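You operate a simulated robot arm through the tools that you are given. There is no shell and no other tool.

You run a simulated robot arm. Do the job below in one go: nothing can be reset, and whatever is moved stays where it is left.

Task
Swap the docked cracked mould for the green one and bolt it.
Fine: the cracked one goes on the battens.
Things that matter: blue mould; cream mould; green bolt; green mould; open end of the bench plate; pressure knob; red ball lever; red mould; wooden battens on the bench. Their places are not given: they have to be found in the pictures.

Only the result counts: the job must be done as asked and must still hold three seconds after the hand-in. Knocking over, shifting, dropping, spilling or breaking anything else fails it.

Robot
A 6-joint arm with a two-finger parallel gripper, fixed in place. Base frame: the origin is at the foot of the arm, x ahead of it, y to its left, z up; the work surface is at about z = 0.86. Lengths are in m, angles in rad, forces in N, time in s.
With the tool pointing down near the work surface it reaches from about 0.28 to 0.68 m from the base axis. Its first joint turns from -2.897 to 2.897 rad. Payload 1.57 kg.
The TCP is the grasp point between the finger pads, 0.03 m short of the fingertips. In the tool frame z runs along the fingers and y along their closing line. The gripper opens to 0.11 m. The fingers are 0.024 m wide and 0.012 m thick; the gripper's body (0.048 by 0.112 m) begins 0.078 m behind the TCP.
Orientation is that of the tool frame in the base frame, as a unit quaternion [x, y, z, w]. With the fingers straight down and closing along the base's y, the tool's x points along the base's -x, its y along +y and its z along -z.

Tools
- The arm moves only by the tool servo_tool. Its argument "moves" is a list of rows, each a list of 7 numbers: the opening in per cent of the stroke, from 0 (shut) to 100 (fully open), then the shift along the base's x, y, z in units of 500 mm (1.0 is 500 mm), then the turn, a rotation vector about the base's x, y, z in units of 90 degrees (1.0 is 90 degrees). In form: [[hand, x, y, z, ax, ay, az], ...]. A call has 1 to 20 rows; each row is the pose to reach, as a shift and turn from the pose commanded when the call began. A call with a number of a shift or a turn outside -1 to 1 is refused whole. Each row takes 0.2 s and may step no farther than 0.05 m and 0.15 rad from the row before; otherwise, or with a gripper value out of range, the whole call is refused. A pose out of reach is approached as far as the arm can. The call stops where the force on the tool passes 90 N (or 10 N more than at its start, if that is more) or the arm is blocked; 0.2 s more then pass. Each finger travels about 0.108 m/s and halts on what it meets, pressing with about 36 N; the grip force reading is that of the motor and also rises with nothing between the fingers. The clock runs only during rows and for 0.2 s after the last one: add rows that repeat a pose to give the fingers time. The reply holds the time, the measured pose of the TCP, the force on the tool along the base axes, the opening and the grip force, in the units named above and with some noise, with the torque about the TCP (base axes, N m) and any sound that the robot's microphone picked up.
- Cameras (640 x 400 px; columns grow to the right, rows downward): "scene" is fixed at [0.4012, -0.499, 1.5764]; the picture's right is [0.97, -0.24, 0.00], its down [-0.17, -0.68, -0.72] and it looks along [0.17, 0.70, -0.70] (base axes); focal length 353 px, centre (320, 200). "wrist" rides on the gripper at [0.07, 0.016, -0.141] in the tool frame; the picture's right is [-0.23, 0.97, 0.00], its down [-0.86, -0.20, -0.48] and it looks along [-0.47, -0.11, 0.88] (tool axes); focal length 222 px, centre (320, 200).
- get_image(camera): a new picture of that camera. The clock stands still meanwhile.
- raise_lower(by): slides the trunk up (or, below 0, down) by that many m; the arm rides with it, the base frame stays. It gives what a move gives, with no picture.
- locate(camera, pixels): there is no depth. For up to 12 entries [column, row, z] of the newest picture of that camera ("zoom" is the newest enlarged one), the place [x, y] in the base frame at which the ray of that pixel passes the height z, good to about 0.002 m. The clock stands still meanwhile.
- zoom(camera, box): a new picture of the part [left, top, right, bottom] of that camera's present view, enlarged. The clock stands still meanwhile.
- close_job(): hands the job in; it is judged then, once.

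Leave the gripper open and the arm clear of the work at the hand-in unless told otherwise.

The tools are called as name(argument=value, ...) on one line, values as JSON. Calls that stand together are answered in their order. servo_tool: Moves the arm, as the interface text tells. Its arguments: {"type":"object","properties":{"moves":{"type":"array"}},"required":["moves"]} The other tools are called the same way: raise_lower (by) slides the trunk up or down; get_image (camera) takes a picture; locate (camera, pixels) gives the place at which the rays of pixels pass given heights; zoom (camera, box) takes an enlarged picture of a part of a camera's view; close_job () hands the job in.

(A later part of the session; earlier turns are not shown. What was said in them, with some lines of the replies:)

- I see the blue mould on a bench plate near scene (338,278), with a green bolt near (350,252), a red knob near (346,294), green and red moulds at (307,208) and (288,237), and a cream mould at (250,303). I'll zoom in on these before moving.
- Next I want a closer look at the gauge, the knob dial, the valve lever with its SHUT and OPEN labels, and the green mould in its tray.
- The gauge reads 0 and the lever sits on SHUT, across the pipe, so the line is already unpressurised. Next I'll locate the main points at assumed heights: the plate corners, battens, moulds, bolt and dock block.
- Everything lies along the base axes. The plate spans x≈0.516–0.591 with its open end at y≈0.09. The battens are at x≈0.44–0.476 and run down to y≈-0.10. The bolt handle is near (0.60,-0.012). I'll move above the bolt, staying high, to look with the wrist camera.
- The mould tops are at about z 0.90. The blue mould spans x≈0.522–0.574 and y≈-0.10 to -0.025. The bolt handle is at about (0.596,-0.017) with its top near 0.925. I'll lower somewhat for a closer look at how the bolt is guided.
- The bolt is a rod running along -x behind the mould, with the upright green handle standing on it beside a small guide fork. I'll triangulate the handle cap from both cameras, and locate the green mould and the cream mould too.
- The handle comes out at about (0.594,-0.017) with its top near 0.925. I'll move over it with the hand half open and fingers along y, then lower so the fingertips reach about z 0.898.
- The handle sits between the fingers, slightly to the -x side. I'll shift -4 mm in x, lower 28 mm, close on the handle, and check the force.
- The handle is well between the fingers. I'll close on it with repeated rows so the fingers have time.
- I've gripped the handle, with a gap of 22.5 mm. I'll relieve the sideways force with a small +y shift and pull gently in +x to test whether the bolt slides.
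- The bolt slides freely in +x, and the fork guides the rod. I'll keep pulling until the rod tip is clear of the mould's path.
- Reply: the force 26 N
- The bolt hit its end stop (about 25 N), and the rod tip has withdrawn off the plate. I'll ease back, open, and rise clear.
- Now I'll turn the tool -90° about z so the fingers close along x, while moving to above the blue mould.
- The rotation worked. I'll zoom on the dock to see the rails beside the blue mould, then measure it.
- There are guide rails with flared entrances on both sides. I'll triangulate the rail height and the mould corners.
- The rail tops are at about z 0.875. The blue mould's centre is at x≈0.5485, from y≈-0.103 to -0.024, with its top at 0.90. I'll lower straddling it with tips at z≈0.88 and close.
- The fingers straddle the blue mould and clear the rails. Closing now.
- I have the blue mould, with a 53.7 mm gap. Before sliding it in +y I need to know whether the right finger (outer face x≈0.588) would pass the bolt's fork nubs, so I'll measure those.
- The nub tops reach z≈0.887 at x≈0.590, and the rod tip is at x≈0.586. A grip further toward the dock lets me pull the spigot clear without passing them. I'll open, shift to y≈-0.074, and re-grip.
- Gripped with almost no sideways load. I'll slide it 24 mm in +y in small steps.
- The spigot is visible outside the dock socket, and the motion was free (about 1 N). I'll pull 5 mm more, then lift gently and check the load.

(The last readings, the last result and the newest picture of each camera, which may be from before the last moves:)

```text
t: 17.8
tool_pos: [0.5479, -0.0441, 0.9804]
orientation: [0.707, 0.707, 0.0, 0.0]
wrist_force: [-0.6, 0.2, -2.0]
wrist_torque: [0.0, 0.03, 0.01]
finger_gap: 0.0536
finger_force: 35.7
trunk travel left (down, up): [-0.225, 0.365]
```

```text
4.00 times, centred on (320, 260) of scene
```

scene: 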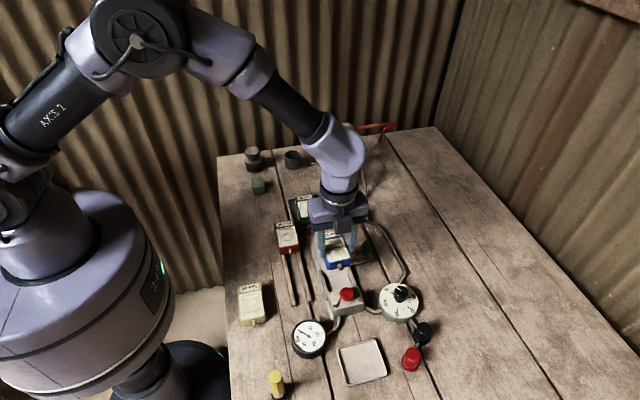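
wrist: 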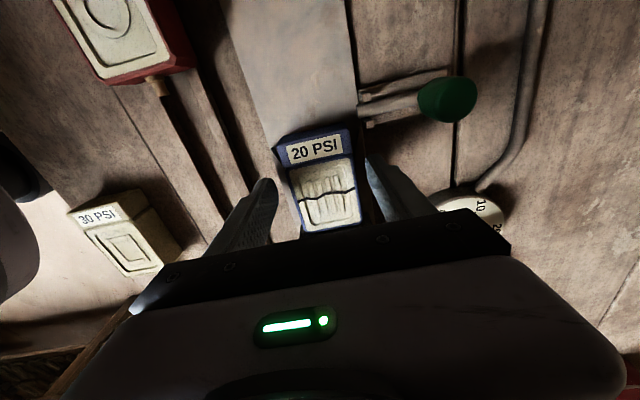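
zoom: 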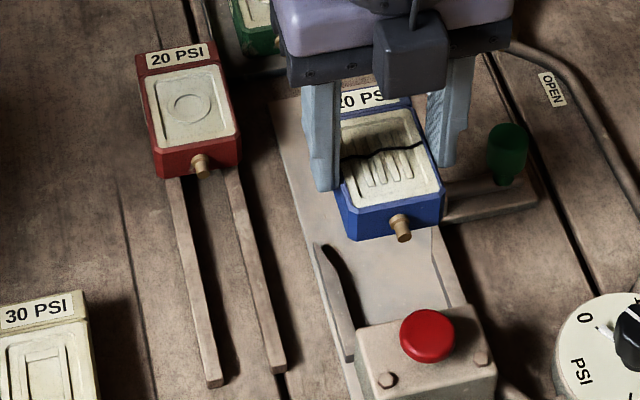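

The blue mould is lifted (about 2 N) and level. I'll measure the battens and the red mould's front and spigot for placement.

locate(camera="zoom", pixels=[[205, 378, 0.868], [222, 376, 0.868], [269, 366, 0.868], [286, 363, 0.868], [182, 240, 0.868], [197, 240, 0.868], [238, 240, 0.868], [254, 240, 0.868], [158, 178, 0.87], [241, 164, 0.87], [207, 176, 0.885], [136, 55, 0.905]])

locate(camera="zoom", pixels=[[205, 378, 0.875], [286, 363, 0.875], [207, 176, 0.88], [211, 51, 0.905], [146, 80, 0.905], [240, 145, 0.905], [154, 155, 0.905], [214, 386, 0.86]])

```text
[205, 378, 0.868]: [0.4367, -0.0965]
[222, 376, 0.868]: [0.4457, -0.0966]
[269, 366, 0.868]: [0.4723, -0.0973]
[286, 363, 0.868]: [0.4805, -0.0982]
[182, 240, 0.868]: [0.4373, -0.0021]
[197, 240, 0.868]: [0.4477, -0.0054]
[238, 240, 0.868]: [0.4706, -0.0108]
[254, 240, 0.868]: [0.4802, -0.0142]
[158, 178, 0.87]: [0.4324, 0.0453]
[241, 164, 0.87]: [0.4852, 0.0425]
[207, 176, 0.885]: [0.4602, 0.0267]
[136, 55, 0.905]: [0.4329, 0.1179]
```

```text
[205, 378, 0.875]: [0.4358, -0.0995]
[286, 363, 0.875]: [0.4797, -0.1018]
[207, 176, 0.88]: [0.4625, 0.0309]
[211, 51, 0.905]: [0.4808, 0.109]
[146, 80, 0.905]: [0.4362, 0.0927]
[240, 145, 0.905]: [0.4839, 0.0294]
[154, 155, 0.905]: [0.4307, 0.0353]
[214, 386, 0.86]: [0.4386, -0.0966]
```

Battens: centre x≈0.4585, near ends at y≈-0.097. The red spigot tip is at y≈0.028. I'll place the blue body over y≈-0.085 to -0.006. First I move across, then part of the way down.

servo_tool(moves=[[25, -0.06, -0.008, 0, 0, 0, 0], [25, -0.12, -0.016, 0, 0, 0, 0], [25, -0.18, -0.024, 0, 0, 0, 0], [25, -0.18, -0.024, 0, 0, 0, 0], [25, -0.18, -0.024, -0.05, 0, 0, 0], [25, -0.18, -0.024, -0.09, 0, 0, 0], [25, -0.18, -0.024, -0.09, 0, 0, 0]])

zoom(camera="scene", box=[240, 210, 360, 310])

get_image(camera="wrist")

```text
t: 19.4
tool_pos: [0.4585, -0.0561, 0.9364]
orientation: [0.707, 0.707, 0.0, 0.0]
wrist_force: [-0.1, -0.4, -3.1]
wrist_torque: [0.0, -0.01, 0.0]
finger_gap: 0.0537
finger_force: 36.1
trunk travel left (down, up): [-0.225, 0.365]
```

```text
4.00 times, centred on (300, 260) of scene
```

zoom: 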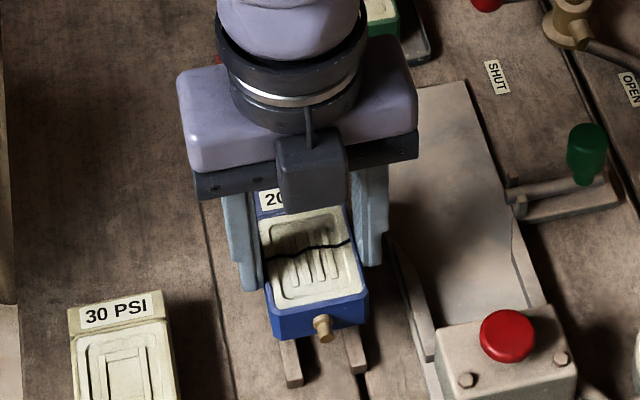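

```text
taken
```

wrist: 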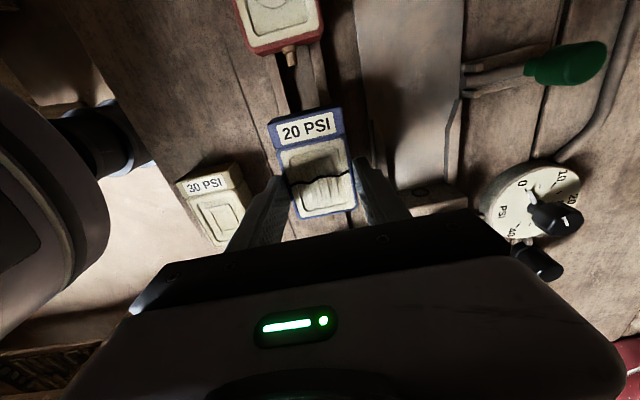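

The mould is centred over both battens. I'll lower in small steps and watch for vertical force.

servo_tool(moves=[[25, 0, 0, -0.012, 0, 0, 0], [25, 0, 0, -0.022, 0, 0, 0], [25, 0, 0, -0.022, 0, 0, 0]])

zoom(camera="scene", box=[260, 240, 340, 310])

```text
t: 20.2
tool_pos: [0.4591, -0.0564, 0.9254]
orientation: [0.707, 0.708, 0.0, 0.0]
wrist_force: [0.1, -0.3, -2.8]
wrist_torque: [0.0, -0.02, 0.02]
finger_gap: 0.0539
finger_force: 35.8
trunk travel left (down, up): [-0.225, 0.365]
```

```text
5.71 times, centred on (300, 275) of scene
```

zoom: 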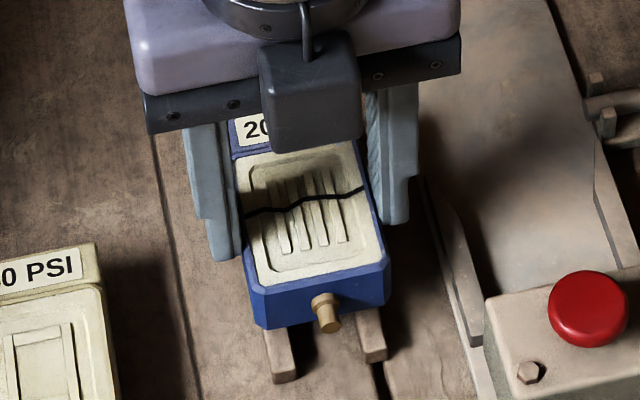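

Not in contact yet. I'll continue down in 2 mm steps.

servo_tool(moves=[[25, 0, 0, -0.004, 0, 0, 0], [25, 0, 0, -0.008, 0, 0, 0], [25, 0, 0, -0.008, 0, 0, 0]])

```text
t: 21.0
tool_pos: [0.4596, -0.0561, 0.9209]
orientation: [0.707, 0.707, 0.0, 0.0]
wrist_force: [0.6, 0.2, -3.6]
wrist_torque: [-0.04, -0.04, 0.05]
finger_gap: 0.0536
finger_force: 36.0
trunk travel left (down, up): [-0.225, 0.365]
```

servo_tool(moves=[[25, 0, 0, -0.003, 0, 0, 0], [25, 0, 0, -0.003, 0, 0, 0]])

servo_tool(moves=[[25, 0, 0, -0.003, 0, 0, 0], [25, 0, 0, -0.003, 0, 0, 0]])

```text
t: 21.6
tool_pos: [0.459, -0.0564, 0.9192]
orientation: [0.707, 0.707, -0.001, 0.001]
wrist_force: [-0.2, -0.4, -2.6]
wrist_torque: [-0.04, -0.01, -0.03]
finger_gap: 0.0536
finger_force: 36.0
trunk travel left (down, up): [-0.225, 0.365]
```

```text
t: 22.2
tool_pos: [0.4583, -0.0569, 0.9175]
orientation: [0.707, 0.707, 0.0, 0.0]
wrist_force: [-0.1, -0.4, -3.5]
wrist_torque: [0.0, -0.01, -0.01]
finger_gap: 0.0535
finger_force: 35.8
trunk travel left (down, up): [-0.225, 0.365]
```

Still hanging free at about -3 N, so I'll keep lowering in small steps.

servo_tool(moves=[[25, 0, 0, -0.003, 0, 0, 0], [25, 0, 0, -0.003, 0, 0, 0]])

servo_tool(moves=[[25, 0, 0, -0.003, 0, 0, 0], [25, 0, 0, -0.003, 0, 0, 0]])

zoom(camera="scene", box=[260, 240, 340, 310])

```text
t: 22.8
tool_pos: [0.4583, -0.0569, 0.9171]
orientation: [0.707, 0.707, 0.001, 0.0]
wrist_force: [0.5, 2.1, 12.1]
wrist_torque: [0.4, 0.28, -0.02]
finger_gap: 0.0539
finger_force: 36.2
trunk travel left (down, up): [-0.225, 0.365]
```

```text
t: 23.4
tool_pos: [0.4577, -0.056, 0.9149]
orientation: [0.707, 0.707, 0.001, 0.001]
wrist_force: [3.7, -1.0, 25.5]
wrist_torque: [-0.04, -0.11, -0.05]
finger_gap: 0.0539
finger_force: 35.7
trunk travel left (down, up): [-0.225, 0.365]
```

```text
5.71 times, centred on (300, 275) of scene
```

zoom: 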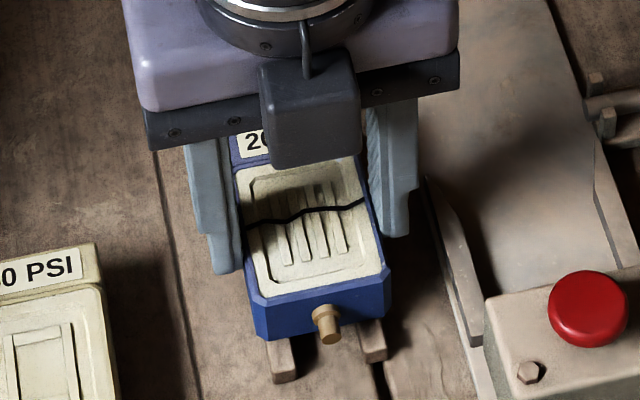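

It has settled on the battens (contact at TCP z≈0.9165). I'll relieve about 2 mm, open the fingers a little on each side, and rise straight up.

servo_tool(moves=[[25, 0, 0, 0.004, 0, 0, 0], [68, 0, 0, 0.004, 0, 0, 0], [68, 0, 0, 0.004, 0, 0, 0], [68, 0, 0, 0.03, 0, 0, 0], [68, 0, 0, 0.1, 0, 0, 0], [68, 0, 0, 0.2, 0, 0, 0], [68, 0, 0, 0.2, 0, 0, 0]])

zoom(camera="scene", box=[240, 200, 360, 310])

get_image(camera="wrist")

```text
t: 25.0
tool_pos: [0.4583, -0.0581, 1.015]
orientation: [0.707, 0.707, 0.0, 0.001]
wrist_force: [0.7, 0.1, -0.5]
wrist_torque: [-0.02, 0.02, 0.02]
finger_gap: 0.0749
finger_force: 0.1
trunk travel left (down, up): [-0.225, 0.365]
```

```text
3.64 times, centred on (300, 255) of scene
```

zoom: 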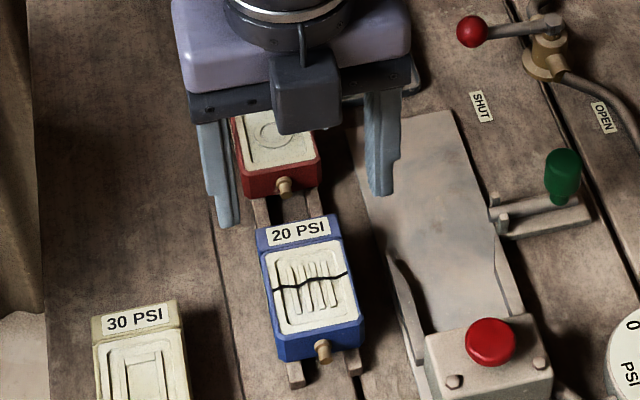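

```text
taken
```

wrist: 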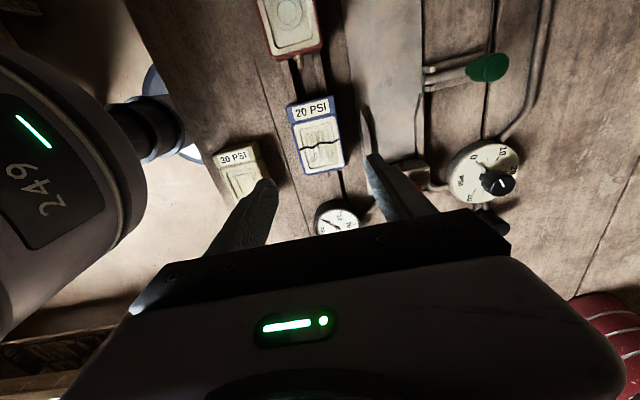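

The blue mould sits squarely on both battens with a gap to the red mould. Next I'll move above the green mould and look at it.

servo_tool(moves=[[68, 0.03, 0.07, 0.04, 0, 0, 0], [68, 0.06, 0.15, 0.04, 0, 0, 0], [68, 0.09, 0.23, 0.04, 0, 0, 0], [68, 0.12, 0.31, 0.04, 0, 0, 0], [68, 0.136, 0.38, 0.04, 0, 0, 0], [68, 0.136, 0.41, 0.04, 0, 0, 0], [68, 0.136, 0.41, 0.04, 0, 0, 0]])

get_image(camera="wrist")

zoom(camera="wrist", box=[240, 70, 400, 210])

zoom(camera="scene", box=[260, 160, 370, 250])

```text
t: 26.6
tool_pos: [0.5268, 0.1483, 1.035]
orientation: [0.707, 0.707, 0.0, -0.001]
wrist_force: [-0.6, 0.2, -0.5]
wrist_torque: [0.01, -0.01, 0.0]
finger_gap: 0.0746
finger_force: 0.1
trunk travel left (down, up): [-0.225, 0.365]
```

```text
taken
```

wrist: 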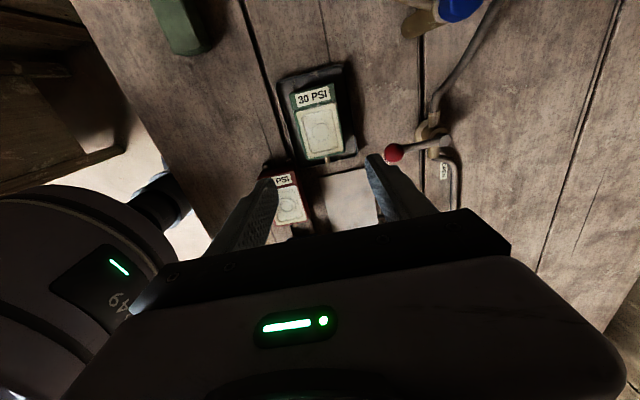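

```text
2.86 times, centred on (320, 140) of wrist
```

zoom: 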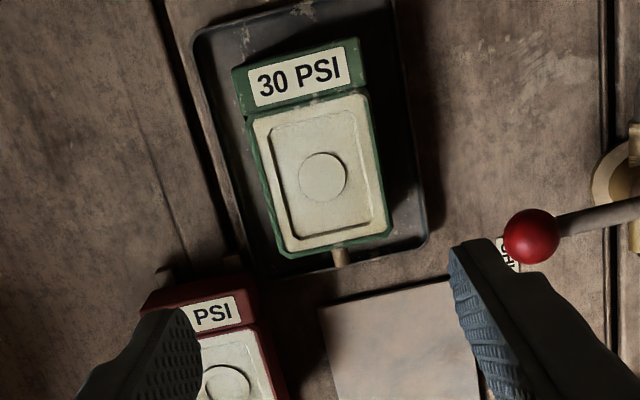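

```text
4.44 times, centred on (315, 205) of scene
```

zoom: 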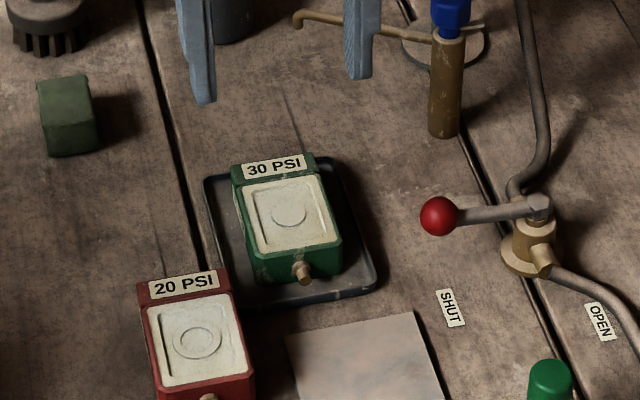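

locate(camera="wrist", pixels=[[307.8, 159.2, 0.9], [344.5, 151.2, 0.9], [296.5, 110.5, 0.9], [336.5, 101.5, 0.9], [290, 94, 0.9], [332, 83.5, 0.9]])

locate(camera="scene", pixels=[[299.5, 217.2, 0.9], [320.1, 212.7, 0.9], [295.2, 200.9, 0.9], [317, 196.7, 0.9], [295.4, 197.5, 0.9], [313.6, 194.5, 0.9]])

zoom(camera="wrist", box=[280, 80, 360, 170])

```text
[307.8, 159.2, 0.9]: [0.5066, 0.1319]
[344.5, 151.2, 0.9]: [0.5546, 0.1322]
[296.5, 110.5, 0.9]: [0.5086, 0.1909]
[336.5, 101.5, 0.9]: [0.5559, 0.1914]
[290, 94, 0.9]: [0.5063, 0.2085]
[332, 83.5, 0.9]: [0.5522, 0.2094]
```

```text
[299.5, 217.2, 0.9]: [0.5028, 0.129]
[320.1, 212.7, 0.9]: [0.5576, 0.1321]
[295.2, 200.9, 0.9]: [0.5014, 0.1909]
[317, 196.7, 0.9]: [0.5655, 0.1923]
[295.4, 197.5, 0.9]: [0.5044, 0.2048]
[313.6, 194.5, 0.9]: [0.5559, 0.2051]
```

```text
4.44 times, centred on (320, 125) of wrist
```

zoom: 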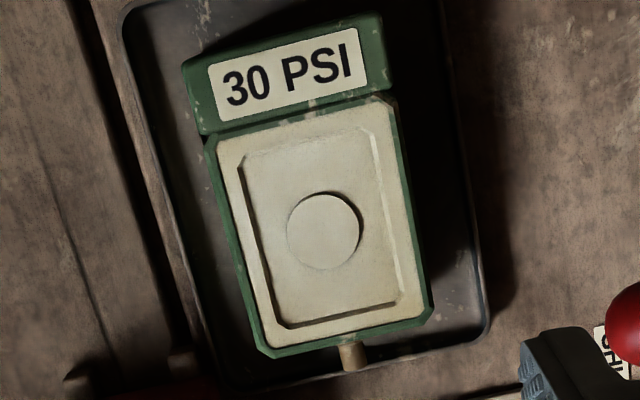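

The green mould is square to the axes with its centre at about (0.5305, 0.170), top near 0.90 and spigot toward -y. I'll check where the red ball is relative to the gripper before descending.

locate(camera="wrist", pixels=[[394, 153, 0.9], [394, 153, 0.91], [394, 153, 0.92], [394, 153, 0.93]])

locate(camera="scene", pixels=[[342, 208.4, 0.9], [342, 208.4, 0.91], [342, 208.4, 0.92], [342, 208.4, 0.93]])

```text
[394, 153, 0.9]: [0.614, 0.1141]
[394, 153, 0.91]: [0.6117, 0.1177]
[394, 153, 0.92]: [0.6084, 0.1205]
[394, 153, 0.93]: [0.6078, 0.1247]
```

```text
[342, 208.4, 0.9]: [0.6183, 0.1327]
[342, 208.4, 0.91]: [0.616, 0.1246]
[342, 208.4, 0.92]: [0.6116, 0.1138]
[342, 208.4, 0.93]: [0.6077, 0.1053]
```

The ball is at about (0.612,0.119,0.915), clear of the fingers and body. I'll descend over the green mould with tips at z≈0.889, gripping only the upper part so the fingers clear the bolt fork later, and close.

servo_tool(moves=[[68, 0.0074, 0.043, 0, 0, 0, 0], [68, 0.0074, 0.043, -0.08, 0, 0, 0], [68, 0.0074, 0.043, -0.16, 0, 0, 0], [68, 0.0074, 0.043, -0.2, 0, 0, 0], [68, 0.0074, 0.043, -0.232, 0, 0, 0], [68, 0.0074, 0.043, -0.232, 0, 0, 0]])

get_image(camera="wrist")

zoom(camera="scene", box=[270, 160, 350, 230])

```text
t: 28.0
tool_pos: [0.5328, 0.1706, 0.9184]
orientation: [0.707, 0.707, -0.001, 0.001]
wrist_force: [0.1, -0.7, 0.2]
wrist_torque: [0.01, 0.03, -0.02]
finger_gap: 0.0752
finger_force: 0.1
trunk travel left (down, up): [-0.225, 0.365]
```

```text
taken
```

wrist: 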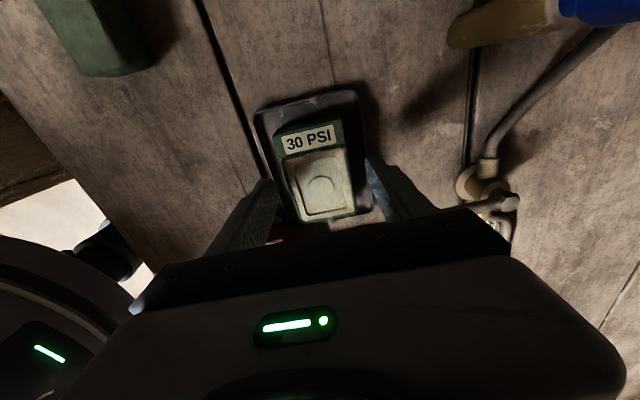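

```text
5.71 times, centred on (310, 195) of scene
```

zoom: 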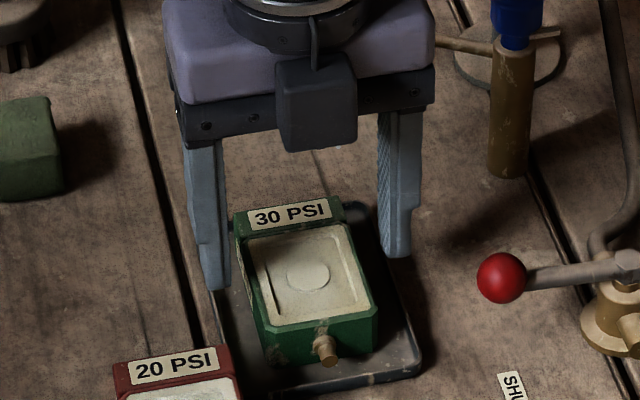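

The mould sits about 2 mm to the left between the fingers. I'll shift -2 mm and close.

servo_tool(moves=[[68, -0.004, 0, 0, 0, 0, 0], [30, -0.004, 0, 0, 0, 0, 0], [30, -0.004, 0, 0, 0, 0, 0], [30, -0.004, 0, 0, 0, 0, 0]])

get_image(camera="wrist")

zoom(camera="scene", box=[270, 160, 350, 230])

```text
t: 29.0
tool_pos: [0.5286, 0.1692, 0.9187]
orientation: [0.707, 0.707, 0.0, 0.001]
wrist_force: [1.6, 0.1, 1.6]
wrist_torque: [0.07, 0.01, 0.0]
finger_gap: 0.0536
finger_force: 36.2
trunk travel left (down, up): [-0.225, 0.365]
```

```text
taken
```

wrist: 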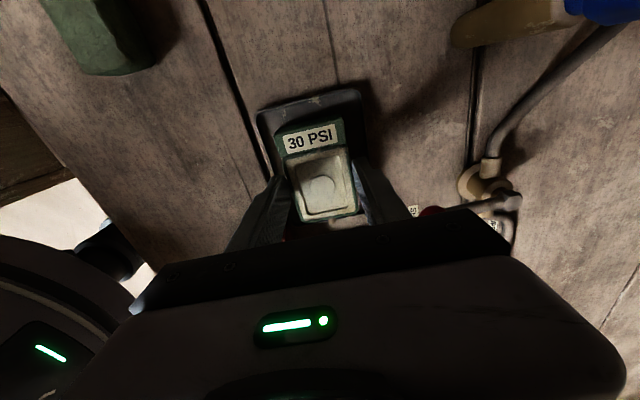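

```text
5.71 times, centred on (310, 195) of scene
```

zoom: 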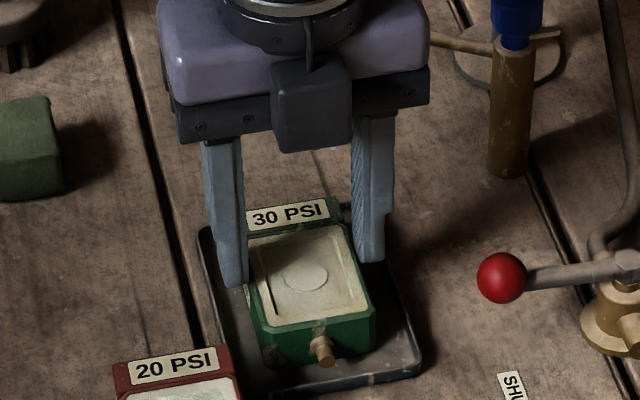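

I have the green mould, with a 53.6 mm gap. I'll lift it straight up and check that it hangs level.

servo_tool(moves=[[25, 0, 0, 0.01, 0, 0, 0], [25, 0, 0, 0.04, 0, 0, 0], [25, 0, 0, 0.1, 0, 0, 0], [25, 0, 0, 0.14, 0, 0, 0], [25, 0, 0, 0.14, 0, 0, 0]])

get_image(camera="wrist")

zoom(camera="scene", box=[270, 140, 350, 220])

```text
t: 30.2
tool_pos: [0.5269, 0.1696, 0.9891]
orientation: [0.707, 0.707, 0.001, 0.001]
wrist_force: [-0.4, -0.9, -3.6]
wrist_torque: [-0.02, -0.05, -0.01]
finger_gap: 0.0533
finger_force: 35.9
trunk travel left (down, up): [-0.225, 0.365]
```

```text
taken
```

wrist: 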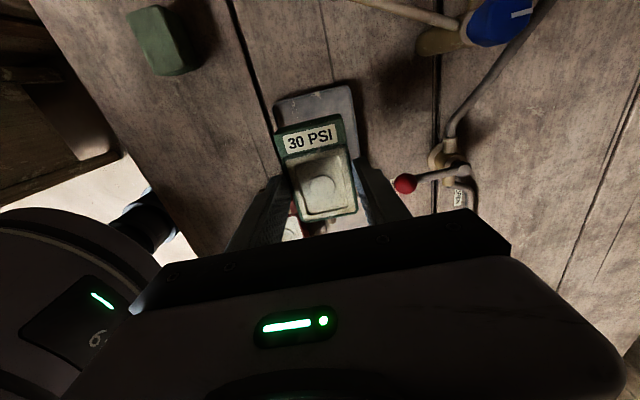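

```text
5.00 times, centred on (310, 180) of scene
```

zoom: 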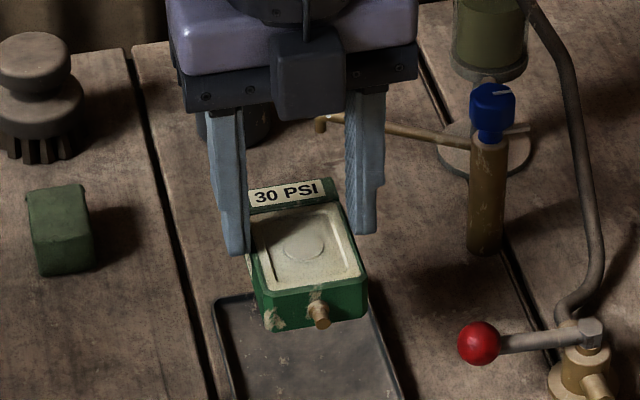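

The mould is level and the tray stayed put. I'll carry the mould over the open part of the plate, with its front at about y -0.005, just short of the rail flares, aligned to the blue mould's x.

servo_tool(moves=[[25, 0.01, -0.05, 0, 0, 0, 0], [25, 0.025, -0.13, 0, 0, 0, 0], [25, 0.0406, -0.2, 0, 0, 0, 0], [25, 0.0406, -0.271, 0, 0, 0, 0], [25, 0.0406, -0.271, -0.04, 0, 0, 0], [25, 0.0406, -0.271, -0.1, 0, 0, 0], [25, 0.0406, -0.271, -0.1, 0, 0, 0]])

get_image(camera="wrist")

zoom(camera="scene", box=[290, 210, 390, 310])

```text
t: 31.8
tool_pos: [0.5494, 0.0339, 0.9397]
orientation: [0.707, 0.707, 0.0, 0.0]
wrist_force: [0.0, 0.4, -3.2]
wrist_torque: [0.03, 0.01, 0.05]
finger_gap: 0.0535
finger_force: 36.4
trunk travel left (down, up): [-0.225, 0.365]
```

```text
taken
```

wrist: 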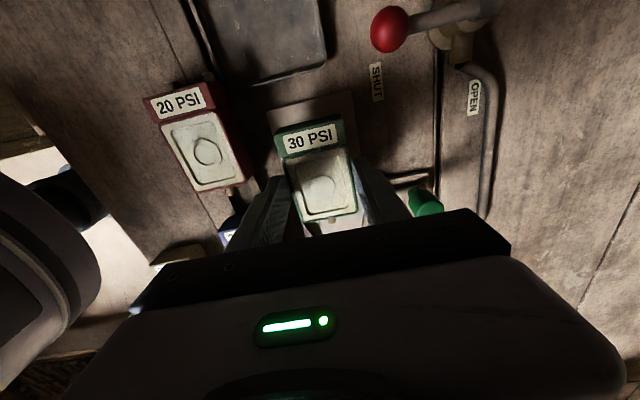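

```text
4.00 times, centred on (340, 260) of scene
```

zoom: 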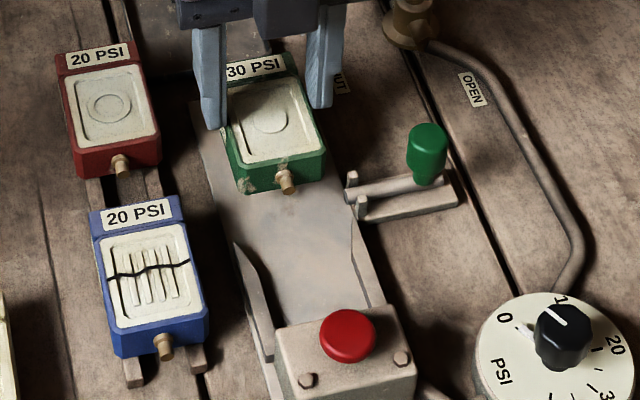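

It's well aligned over the plate. Lowering in small steps until contact.

servo_tool(moves=[[25, 0, 0, -0.014, 0, 0, 0], [25, 0, 0, -0.028, 0, 0, 0], [25, 0, 0, -0.028, 0, 0, 0]])

servo_tool(moves=[[25, 0, 0, -0.004, 0, 0, 0], [25, 0, 0, -0.004, 0, 0, 0]])

servo_tool(moves=[[25, 0, 0, -0.003, 0, 0, 0], [25, 0, 0, -0.003, 0, 0, 0]])

```text
t: 32.6
tool_pos: [0.5481, 0.0334, 0.9253]
orientation: [0.707, 0.707, -0.001, 0.0]
wrist_force: [0.0, -0.7, -3.4]
wrist_torque: [0.0, 0.01, 0.01]
finger_gap: 0.0537
finger_force: 35.8
trunk travel left (down, up): [-0.225, 0.365]
```

```text
t: 33.2
tool_pos: [0.5486, 0.0351, 0.9224]
orientation: [0.707, 0.707, 0.0, 0.0]
wrist_force: [-0.7, 0.5, -2.4]
wrist_torque: [-0.03, 0.03, 0.01]
finger_gap: 0.0536
finger_force: 36.6
trunk travel left (down, up): [-0.225, 0.365]
```

```text
t: 33.8
tool_pos: [0.5489, 0.0339, 0.9206]
orientation: [0.708, 0.707, 0.001, 0.0]
wrist_force: [-0.1, 0.1, -3.8]
wrist_torque: [0.02, 0.01, 0.02]
finger_gap: 0.0539
finger_force: 36.1
trunk travel left (down, up): [-0.225, 0.365]
```

Still free. I'll keep lowering about 1 mm at a time.

servo_tool(moves=[[25, 0, 0, -0.002, 0, 0, 0], [25, 0, 0, -0.002, 0, 0, 0]])

servo_tool(moves=[[25, 0, 0, -0.002, 0, 0, 0], [25, 0, 0, -0.002, 0, 0, 0]])

servo_tool(moves=[[25, 0, 0, -0.002, 0, 0, 0], [25, 0, 0, -0.002, 0, 0, 0]])

```text
t: 34.4
tool_pos: [0.5487, 0.0343, 0.9218]
orientation: [0.707, 0.707, 0.0, 0.0]
wrist_force: [0.2, 0.0, -3.3]
wrist_torque: [-0.01, -0.03, 0.03]
finger_gap: 0.0536
finger_force: 36.0
trunk travel left (down, up): [-0.225, 0.365]
```

```text
t: 35.0
tool_pos: [0.5502, 0.0345, 0.9186]
orientation: [0.707, 0.707, 0.0, 0.0]
wrist_force: [0.3, 0.6, -4.1]
wrist_torque: [0.01, 0.03, -0.01]
finger_gap: 0.0535
finger_force: 36.4
trunk travel left (down, up): [-0.225, 0.365]
```

```text
t: 35.6
tool_pos: [0.5489, 0.0343, 0.92]
orientation: [0.707, 0.708, 0.001, 0.0]
wrist_force: [0.2, -0.4, 8.0]
wrist_torque: [-0.03, 0.31, 0.02]
finger_gap: 0.0533
finger_force: 36.1
trunk travel left (down, up): [-0.225, 0.365]
```

Contact at 8 N: the green mould rests on the plate. I'll take off a little load and slide toward -y, first 30 mm, to enter the flared rails.

servo_tool(moves=[[25, 0, 0, 0.001, 0, 0, 0], [25, 0, -0.015, 0.001, 0, 0, 0], [25, 0, -0.03, 0.001, 0, 0, 0], [25, 0, -0.045, 0.001, 0, 0, 0], [25, 0, -0.06, 0.001, 0, 0, 0], [25, 0, -0.06, 0.001, 0, 0, 0]])

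zoom(camera="scene", box=[300, 220, 390, 310])

```text
t: 37.0
tool_pos: [0.5484, 0.0049, 0.9188]
orientation: [0.707, 0.707, 0.0, 0.001]
wrist_force: [0.3, 5.7, 10.6]
wrist_torque: [0.46, 0.0, 0.0]
finger_gap: 0.0535
finger_force: 35.7
trunk travel left (down, up): [-0.225, 0.365]
```

```text
4.44 times, centred on (345, 265) of scene
```

zoom: 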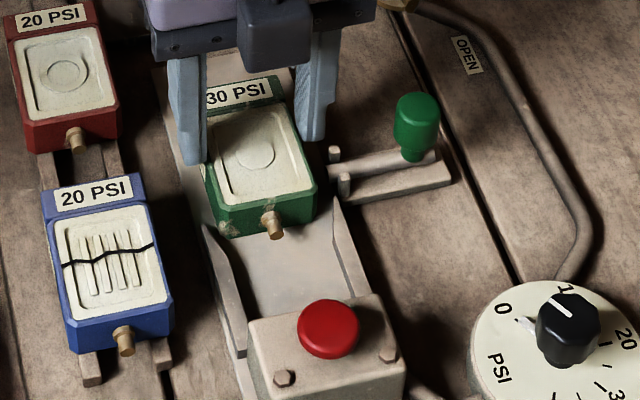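

The front is entering the rail flares, with friction around 6 N. I'll ease off another 0.5 mm and keep sliding in small steps.

servo_tool(moves=[[25, 0, -0.01, 0.001, 0, 0, 0], [25, 0, -0.02, 0.001, 0, 0, 0], [25, 0, -0.03, 0.001, 0, 0, 0], [25, 0, -0.04, 0.001, 0, 0, 0], [25, 0, -0.04, 0.001, 0, 0, 0]])

zoom(camera="scene", box=[300, 220, 390, 310])

get_image(camera="wrist")

```text
t: 38.2
tool_pos: [0.5491, -0.0161, 0.9203]
orientation: [0.707, 0.707, -0.001, 0.0]
wrist_force: [-0.6, -0.3, -2.3]
wrist_torque: [0.02, -0.02, 0.0]
finger_gap: 0.0536
finger_force: 36.0
trunk travel left (down, up): [-0.225, 0.365]
```

```text
4.44 times, centred on (345, 265) of scene
```

zoom: 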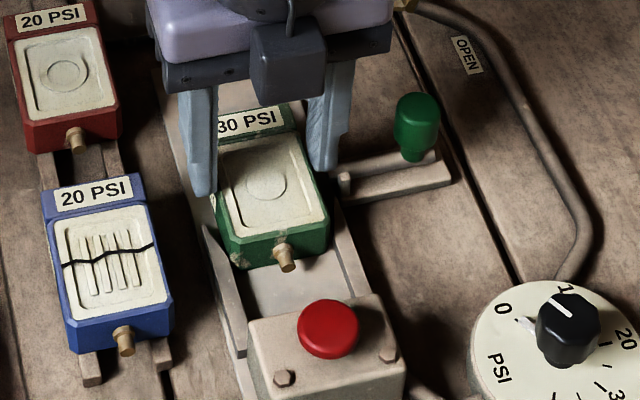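

```text
taken
```

wrist: 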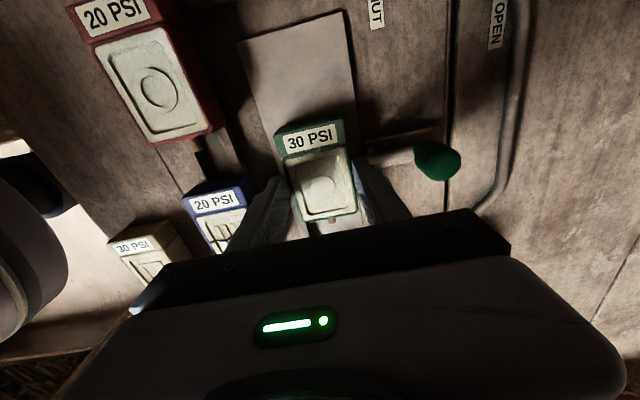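

No load now, and the mould is between the flares. I'll keep it just on the plate and continue 25 mm.

servo_tool(moves=[[25, 0, -0.01, -0.0008, 0, 0, 0], [25, 0, -0.02, -0.0008, 0, 0, 0], [25, 0, -0.03, -0.0008, 0, 0, 0], [25, 0, -0.04, -0.0008, 0, 0, 0], [25, 0, -0.05, -0.0008, 0, 0, 0], [25, 0, -0.05, -0.0008, 0, 0, 0]])

zoom(camera="scene", box=[310, 230, 390, 310])

```text
t: 39.6
tool_pos: [0.5479, -0.0412, 0.9195]
orientation: [0.707, 0.707, -0.001, 0.001]
wrist_force: [0.2, 1.3, 2.4]
wrist_torque: [0.02, -0.09, 0.03]
finger_gap: 0.0537
finger_force: 36.2
trunk travel left (down, up): [-0.225, 0.365]
```

```text
5.00 times, centred on (350, 270) of scene
```

zoom: 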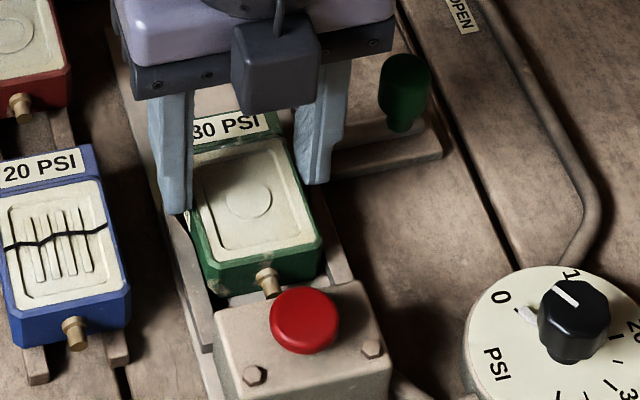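

The spigot is now at the socket and forces are small. I'll slide the last ~22 mm slowly.

servo_tool(moves=[[25, 0, -0.008, 0, 0, 0, 0], [25, 0, -0.016, 0, 0, 0, 0], [25, 0, -0.024, 0, 0, 0, 0], [25, 0, -0.032, 0, 0, 0, 0], [25, 0, -0.04, 0, 0, 0, 0], [25, 0, -0.04, 0, 0, 0, 0]])

zoom(camera="scene", box=[310, 230, 390, 310])

```text
t: 41.0
tool_pos: [0.5492, -0.0597, 0.919]
orientation: [0.707, 0.707, 0.001, -0.001]
wrist_force: [0.8, 3.5, 3.8]
wrist_torque: [0.28, -0.04, 0.02]
finger_gap: 0.0536
finger_force: 36.0
trunk travel left (down, up): [-0.225, 0.365]
```

```text
5.00 times, centred on (350, 270) of scene
```

zoom: 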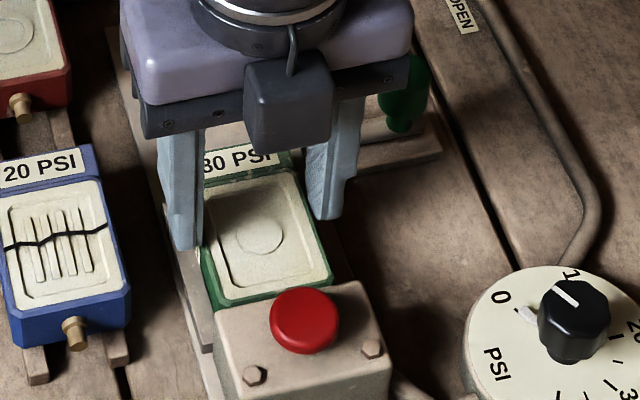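

The spigot has entered. I'll push on in 1–2 mm steps until it seats.

servo_tool(moves=[[25, 0, -0.003, 0, 0, 0, 0], [25, 0, -0.006, 0, 0, 0, 0], [25, 0, -0.006, 0, 0, 0, 0]])

servo_tool(moves=[[25, 0, -0.003, 0, 0, 0, 0], [25, 0, -0.003, 0, 0, 0, 0]])

servo_tool(moves=[[25, 0, -0.003, 0, 0, 0, 0], [25, 0, -0.003, 0, 0, 0, 0]])

```text
t: 41.8
tool_pos: [0.5485, -0.0628, 0.9199]
orientation: [0.707, 0.708, 0.0, 0.0]
wrist_force: [1.1, 2.3, 5.8]
wrist_torque: [0.11, -0.01, 0.02]
finger_gap: 0.0535
finger_force: 35.8
trunk travel left (down, up): [-0.225, 0.365]
```

```text
t: 42.4
tool_pos: [0.5487, -0.0661, 0.9187]
orientation: [0.707, 0.707, 0.0, -0.001]
wrist_force: [-0.3, 2.8, 6.8]
wrist_torque: [0.12, 0.03, 0.01]
finger_gap: 0.0536
finger_force: 36.4
trunk travel left (down, up): [-0.225, 0.365]
```

```text
t: 43.0
tool_pos: [0.5482, -0.0656, 0.9193]
orientation: [0.707, 0.708, 0.0, -0.001]
wrist_force: [0.8, 11.8, 5.6]
wrist_torque: [0.71, -0.16, 0.05]
finger_gap: 0.0534
finger_force: 36.3
trunk travel left (down, up): [-0.225, 0.365]
```

Resistance is rising to 12 N, consistent with seating. One more small push to confirm.

servo_tool(moves=[[25, 0, -0.003, 0, 0, 0, 0], [25, 0, -0.003, 0, 0, 0, 0]])

zoom(camera="scene", box=[310, 230, 390, 310])

zoom(camera="wrist", box=[240, 80, 420, 220])

```text
t: 43.6
tool_pos: [0.5484, -0.0664, 0.9183]
orientation: [0.707, 0.707, -0.001, 0.0]
wrist_force: [2.5, 23.7, 6.0]
wrist_torque: [1.02, -0.11, 0.01]
finger_gap: 0.0533
finger_force: 36.1
trunk travel left (down, up): [-0.225, 0.365]
```

```text
5.00 times, centred on (350, 270) of scene
```

zoom: 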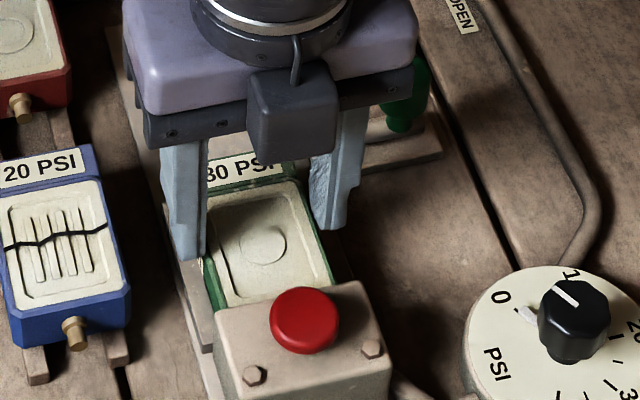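

```text
2.86 times, centred on (330, 150) of wrist
```

zoom: 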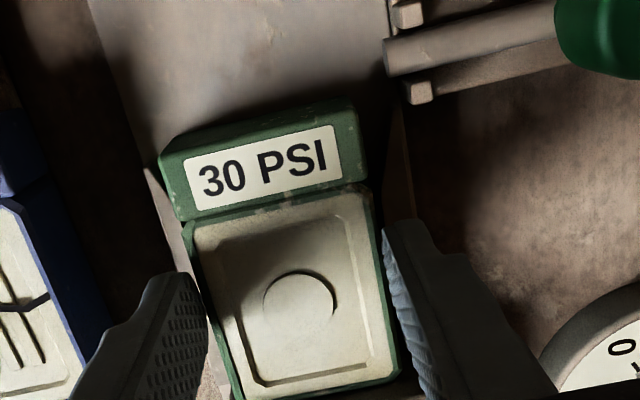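

It's firmly seated. I'll relieve the push, open, and rise clear, then check the result.

servo_tool(moves=[[25, 0, 0.003, 0.001, 0, 0, 0], [68, 0, 0.003, 0.001, 0, 0, 0], [68, 0, 0.003, 0.001, 0, 0, 0], [68, 0, 0.003, 0.04, 0, 0, 0], [68, 0, 0.003, 0.12, 0, 0, 0], [68, 0, 0.003, 0.22, 0, 0, 0], [68, 0, 0.003, 0.22, 0, 0, 0]])

zoom(camera="scene", box=[300, 220, 400, 310])

zoom(camera="wrist", box=[260, 70, 420, 220])

```text
t: 45.2
tool_pos: [0.5494, -0.0666, 1.0293]
orientation: [0.708, 0.706, 0.0, 0.0]
wrist_force: [-0.4, -0.4, -0.1]
wrist_torque: [-0.03, -0.02, 0.0]
finger_gap: 0.0745
finger_force: 0.0
trunk travel left (down, up): [-0.225, 0.365]
```

```text
4.44 times, centred on (350, 265) of scene
```

zoom: 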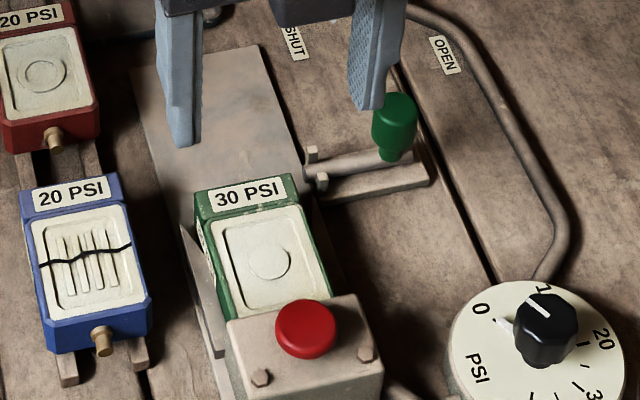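

```text
2.67 times, centred on (340, 145) of wrist
```

zoom: 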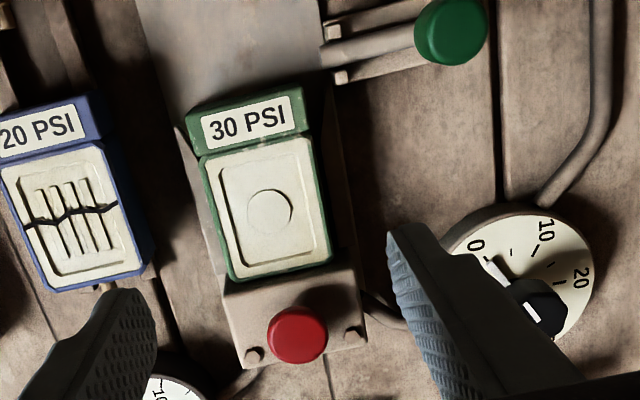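

The green mould sits where the blue one did. Now I'll turn the tool back +90° (fingers closing along y) while moving above the bolt handle.

servo_tool(moves=[[60, 0.014, 0.008, 0, 0, 0, 0.0833], [55, 0.029, 0.016, 0, 0, 0, 0.1667], [50, 0.043, 0.024, 0, 0, 0, 0.25], [45, 0.058, 0.033, 0, 0, 0, 0.3333], [45, 0.072, 0.041, 0, 0, 0, 0.4167], [45, 0.087, 0.049, 0, 0, 0, 0.5], [45, 0.101, 0.057, 0, 0, 0, 0.5833], [45, 0.115, 0.065, 0, 0, 0, 0.6667], [45, 0.13, 0.073, 0, 0, 0, 0.75], [45, 0.144, 0.082, 0, 0, 0, 0.8333], [45, 0.159, 0.09, 0, 0, 0, 0.9167], [45, 0.173, 0.098, 0, 0, 0, 1.0], [45, 0.173, 0.098, 0, 0, 0, 1.0]])

get_image(camera="wrist")

get_image(camera="scene")

```text
t: 48.0
tool_pos: [0.6345, -0.0172, 1.0275]
orientation: [0.0, 1.0, 0.0, -0.001]
wrist_force: [0.0, -0.3, 0.0]
wrist_torque: [0.01, 0.02, 0.0]
finger_gap: 0.0501
finger_force: 0.0
trunk travel left (down, up): [-0.225, 0.365]
```

```text
taken
```

wrist: 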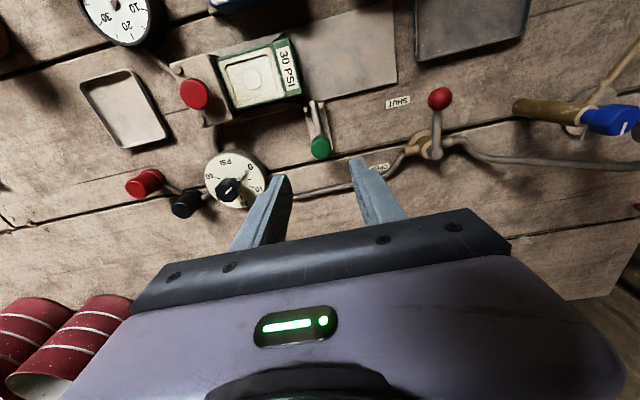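

```text
taken
```

scene: 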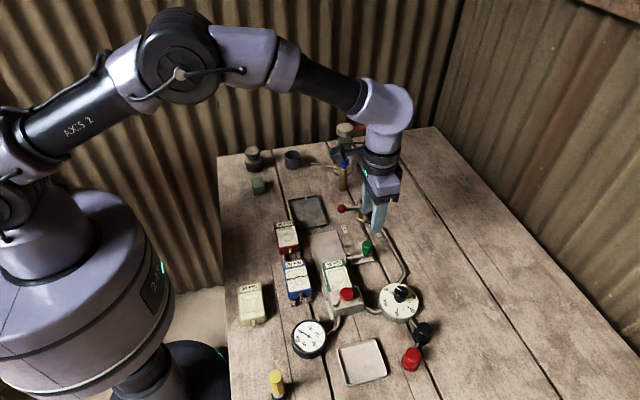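

I'm above the handle. Descending to the same grip height as before and closing.

servo_tool(moves=[[45, 0.002, 0.001, -0.06, 0, 0, 0], [45, 0.002, 0.001, -0.13, 0, 0, 0], [45, 0.002, 0.001, -0.199, 0, 0, 0], [45, 0.002, 0.001, -0.199, 0, 0, 0], [10, 0.002, 0.001, -0.199, 0, 0, 0], [10, 0.002, 0.001, -0.199, 0, 0, 0], [10, 0.002, 0.001, -0.199, 0, 0, 0]])

zoom(camera="wrist", box=[220, 60, 440, 220])

```text
t: 49.6
tool_pos: [0.6369, -0.015, 0.9295]
orientation: [-0.001, 1.0, 0.001, 0.001]
wrist_force: [-0.7, 6.5, 0.9]
wrist_torque: [0.52, -0.16, 0.02]
finger_gap: 0.0229
finger_force: 35.2
trunk travel left (down, up): [-0.225, 0.365]
```

```text
2.50 times, centred on (330, 140) of wrist
```

zoom: 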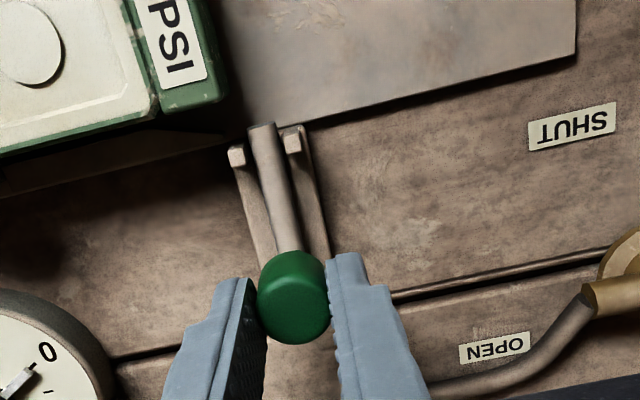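

I have the handle. I'll push the bolt home in -x in steps, about 46 mm in total, watching the force.

servo_tool(moves=[[5, -0.012, 0.002, 0, 0, 0, 0], [5, -0.026, 0.002, 0, 0, 0, 0], [5, -0.04, 0.002, 0, 0, 0, 0], [5, -0.054, 0.002, 0, 0, 0, 0], [5, -0.068, 0.002, 0, 0, 0, 0], [5, -0.08, 0.002, 0, 0, 0, 0], [5, -0.08, 0.002, 0, 0, 0, 0]])

zoom(camera="wrist", box=[220, 60, 440, 220])

```text
t: 51.2
tool_pos: [0.5949, -0.0169, 0.9304]
orientation: [0.0, 1.0, 0.0, 0.001]
wrist_force: [2.3, -3.2, 1.8]
wrist_torque: [0.28, 0.23, 0.05]
finger_gap: 0.0228
finger_force: 35.3
trunk travel left (down, up): [-0.225, 0.365]
```

```text
2.50 times, centred on (330, 140) of wrist
```

zoom: 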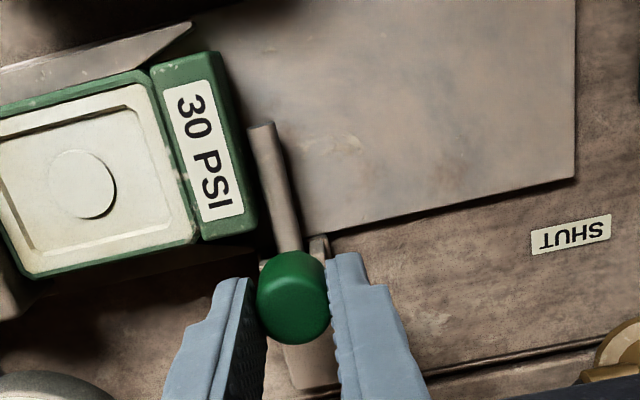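

The bolt is passing behind the green mould. A few more millimetres to the end stop.

servo_tool(moves=[[5, -0.006, 0, 0, 0, 0, 0], [5, -0.01, 0, 0, 0, 0, 0], [5, -0.014, 0, 0, 0, 0, 0], [5, -0.014, 0, 0, 0, 0, 0]])

```text
t: 52.2
tool_pos: [0.588, -0.0152, 0.9279]
orientation: [-0.001, 1.0, 0.0, -0.002]
wrist_force: [4.9, 0.1, -0.6]
wrist_torque: [-0.39, 0.01, 0.0]
finger_gap: 0.023
finger_force: 35.1
trunk travel left (down, up): [-0.225, 0.365]
```

servo_tool(moves=[[5, -0.003, 0, 0, 0, 0, 0], [5, -0.006, 0, 0, 0, 0, 0], [5, -0.006, 0, 0, 0, 0, 0]])

zoom(camera="wrist", box=[220, 60, 440, 220])

```text
t: 53.0
tool_pos: [0.5868, -0.0164, 0.9289]
orientation: [0.0, 1.0, 0.0, 0.0]
wrist_force: [13.3, 0.5, -6.7]
wrist_torque: [0.41, -0.7, -0.01]
finger_gap: 0.023
finger_force: 35.4
trunk travel left (down, up): [-0.225, 0.365]
```

```text
2.50 times, centred on (330, 140) of wrist
```

zoom: 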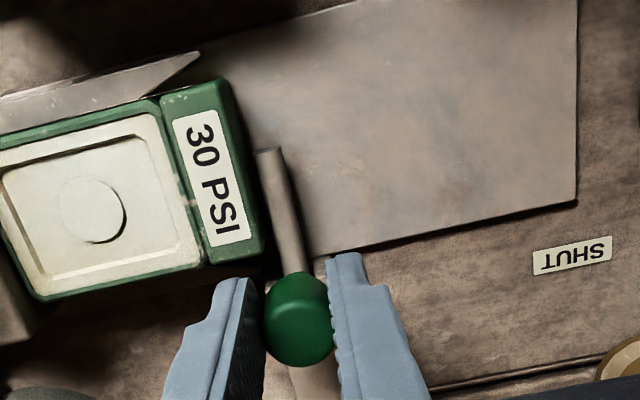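

The bolt has reached its stop (13 N, the handle starting to slip in the pads). I'll open without pulling back and rise clear.

servo_tool(moves=[[45, 0, 0, 0, 0, 0, 0], [45, 0, 0, 0, 0, 0, 0], [45, 0.006, 0, 0.02, 0, 0, 0], [45, 0.006, 0, 0.08, 0, 0, 0], [60, 0.006, 0.04, 0.17, 0, 0, 0], [100, -0.02, 0.12, 0.22, 0, 0, 0], [100, -0.06, 0.19, 0.26, 0, 0, 0], [100, -0.06, 0.19, 0.26, 0, 0, 0], [100, -0.06, 0.19, 0.26, 0, 0, 0]])

get_image(camera="scene")

zoom(camera="scene", box=[290, 220, 390, 320])

zoom(camera="wrist", box=[80, 60, 400, 250])

```text
t: 55.0
tool_pos: [0.5575, 0.0794, 1.0587]
orientation: [0.0, 1.0, 0.0, -0.001]
wrist_force: [-0.1, 0.5, 0.0]
wrist_torque: [-0.03, 0.01, 0.0]
finger_gap: 0.11
finger_force: 0.1
trunk travel left (down, up): [-0.225, 0.365]
```

```text
taken
```

scene: 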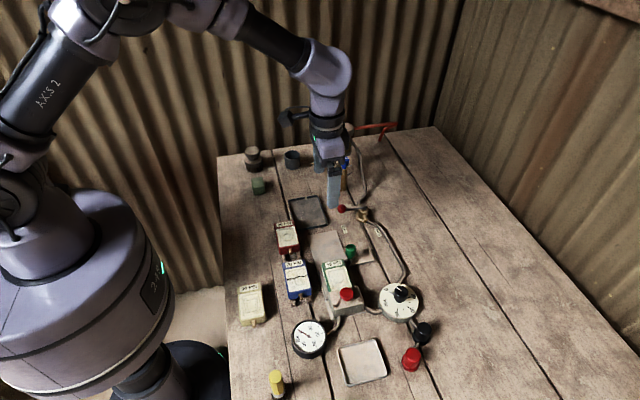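

```text
4.00 times, centred on (340, 270) of scene
```

zoom: 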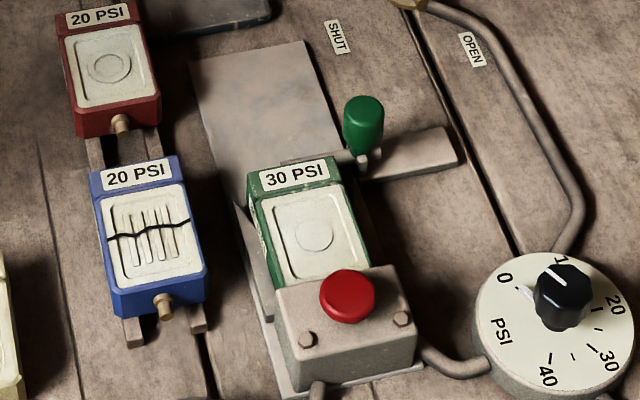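

```text
2.00 times, centred on (240, 155) of wrist
```

zoom: 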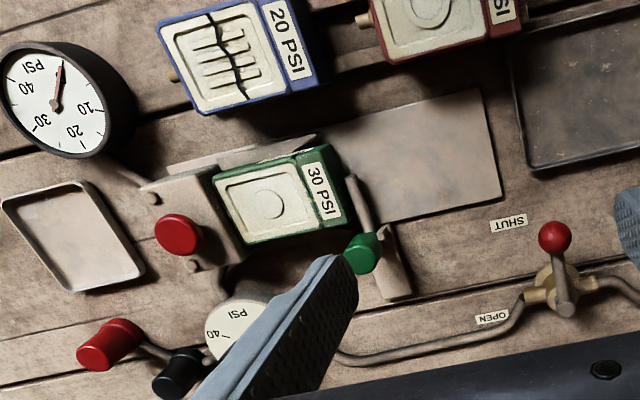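

The final view matches the starting arrangement, with the green mould where the blue one was:
- **Dock:** the green mould is seated in the dock, and the bolt rod is across its rear with the handle back at its original spot (351,251).
- **Battens:** the cracked blue mould rests on both battens, clear of the red one.
- **Air line:** the lever is still on SHUT, the gauge reads 0, and the knob is untouched.
- **Arm:** the gripper is open and the arm is clear.

Handing in.

close_job()

```text
The job is handed in.
```

The green mould is now in the dock and bolted, and the cracked blue mould is on the wooden battens. I've handed the job in; no verdict came back.

- **Dock:** the green mould slid in until it seated against firm resistance. The bolt was pushed to its stop, with the handle back where it started.
- **Battens:** the blue mould rests across both battens, with a gap between it and the red mould.
- **Air line:** the valve was already shut with the gauge at 0, so I left the lever alone. I didn't change the pressure knob either: it still points near 10, while the green mould is marked 30 PSI.

The gripper was open and the arm clear of the work at the hand-in. I saw nothing else on the bench moved.
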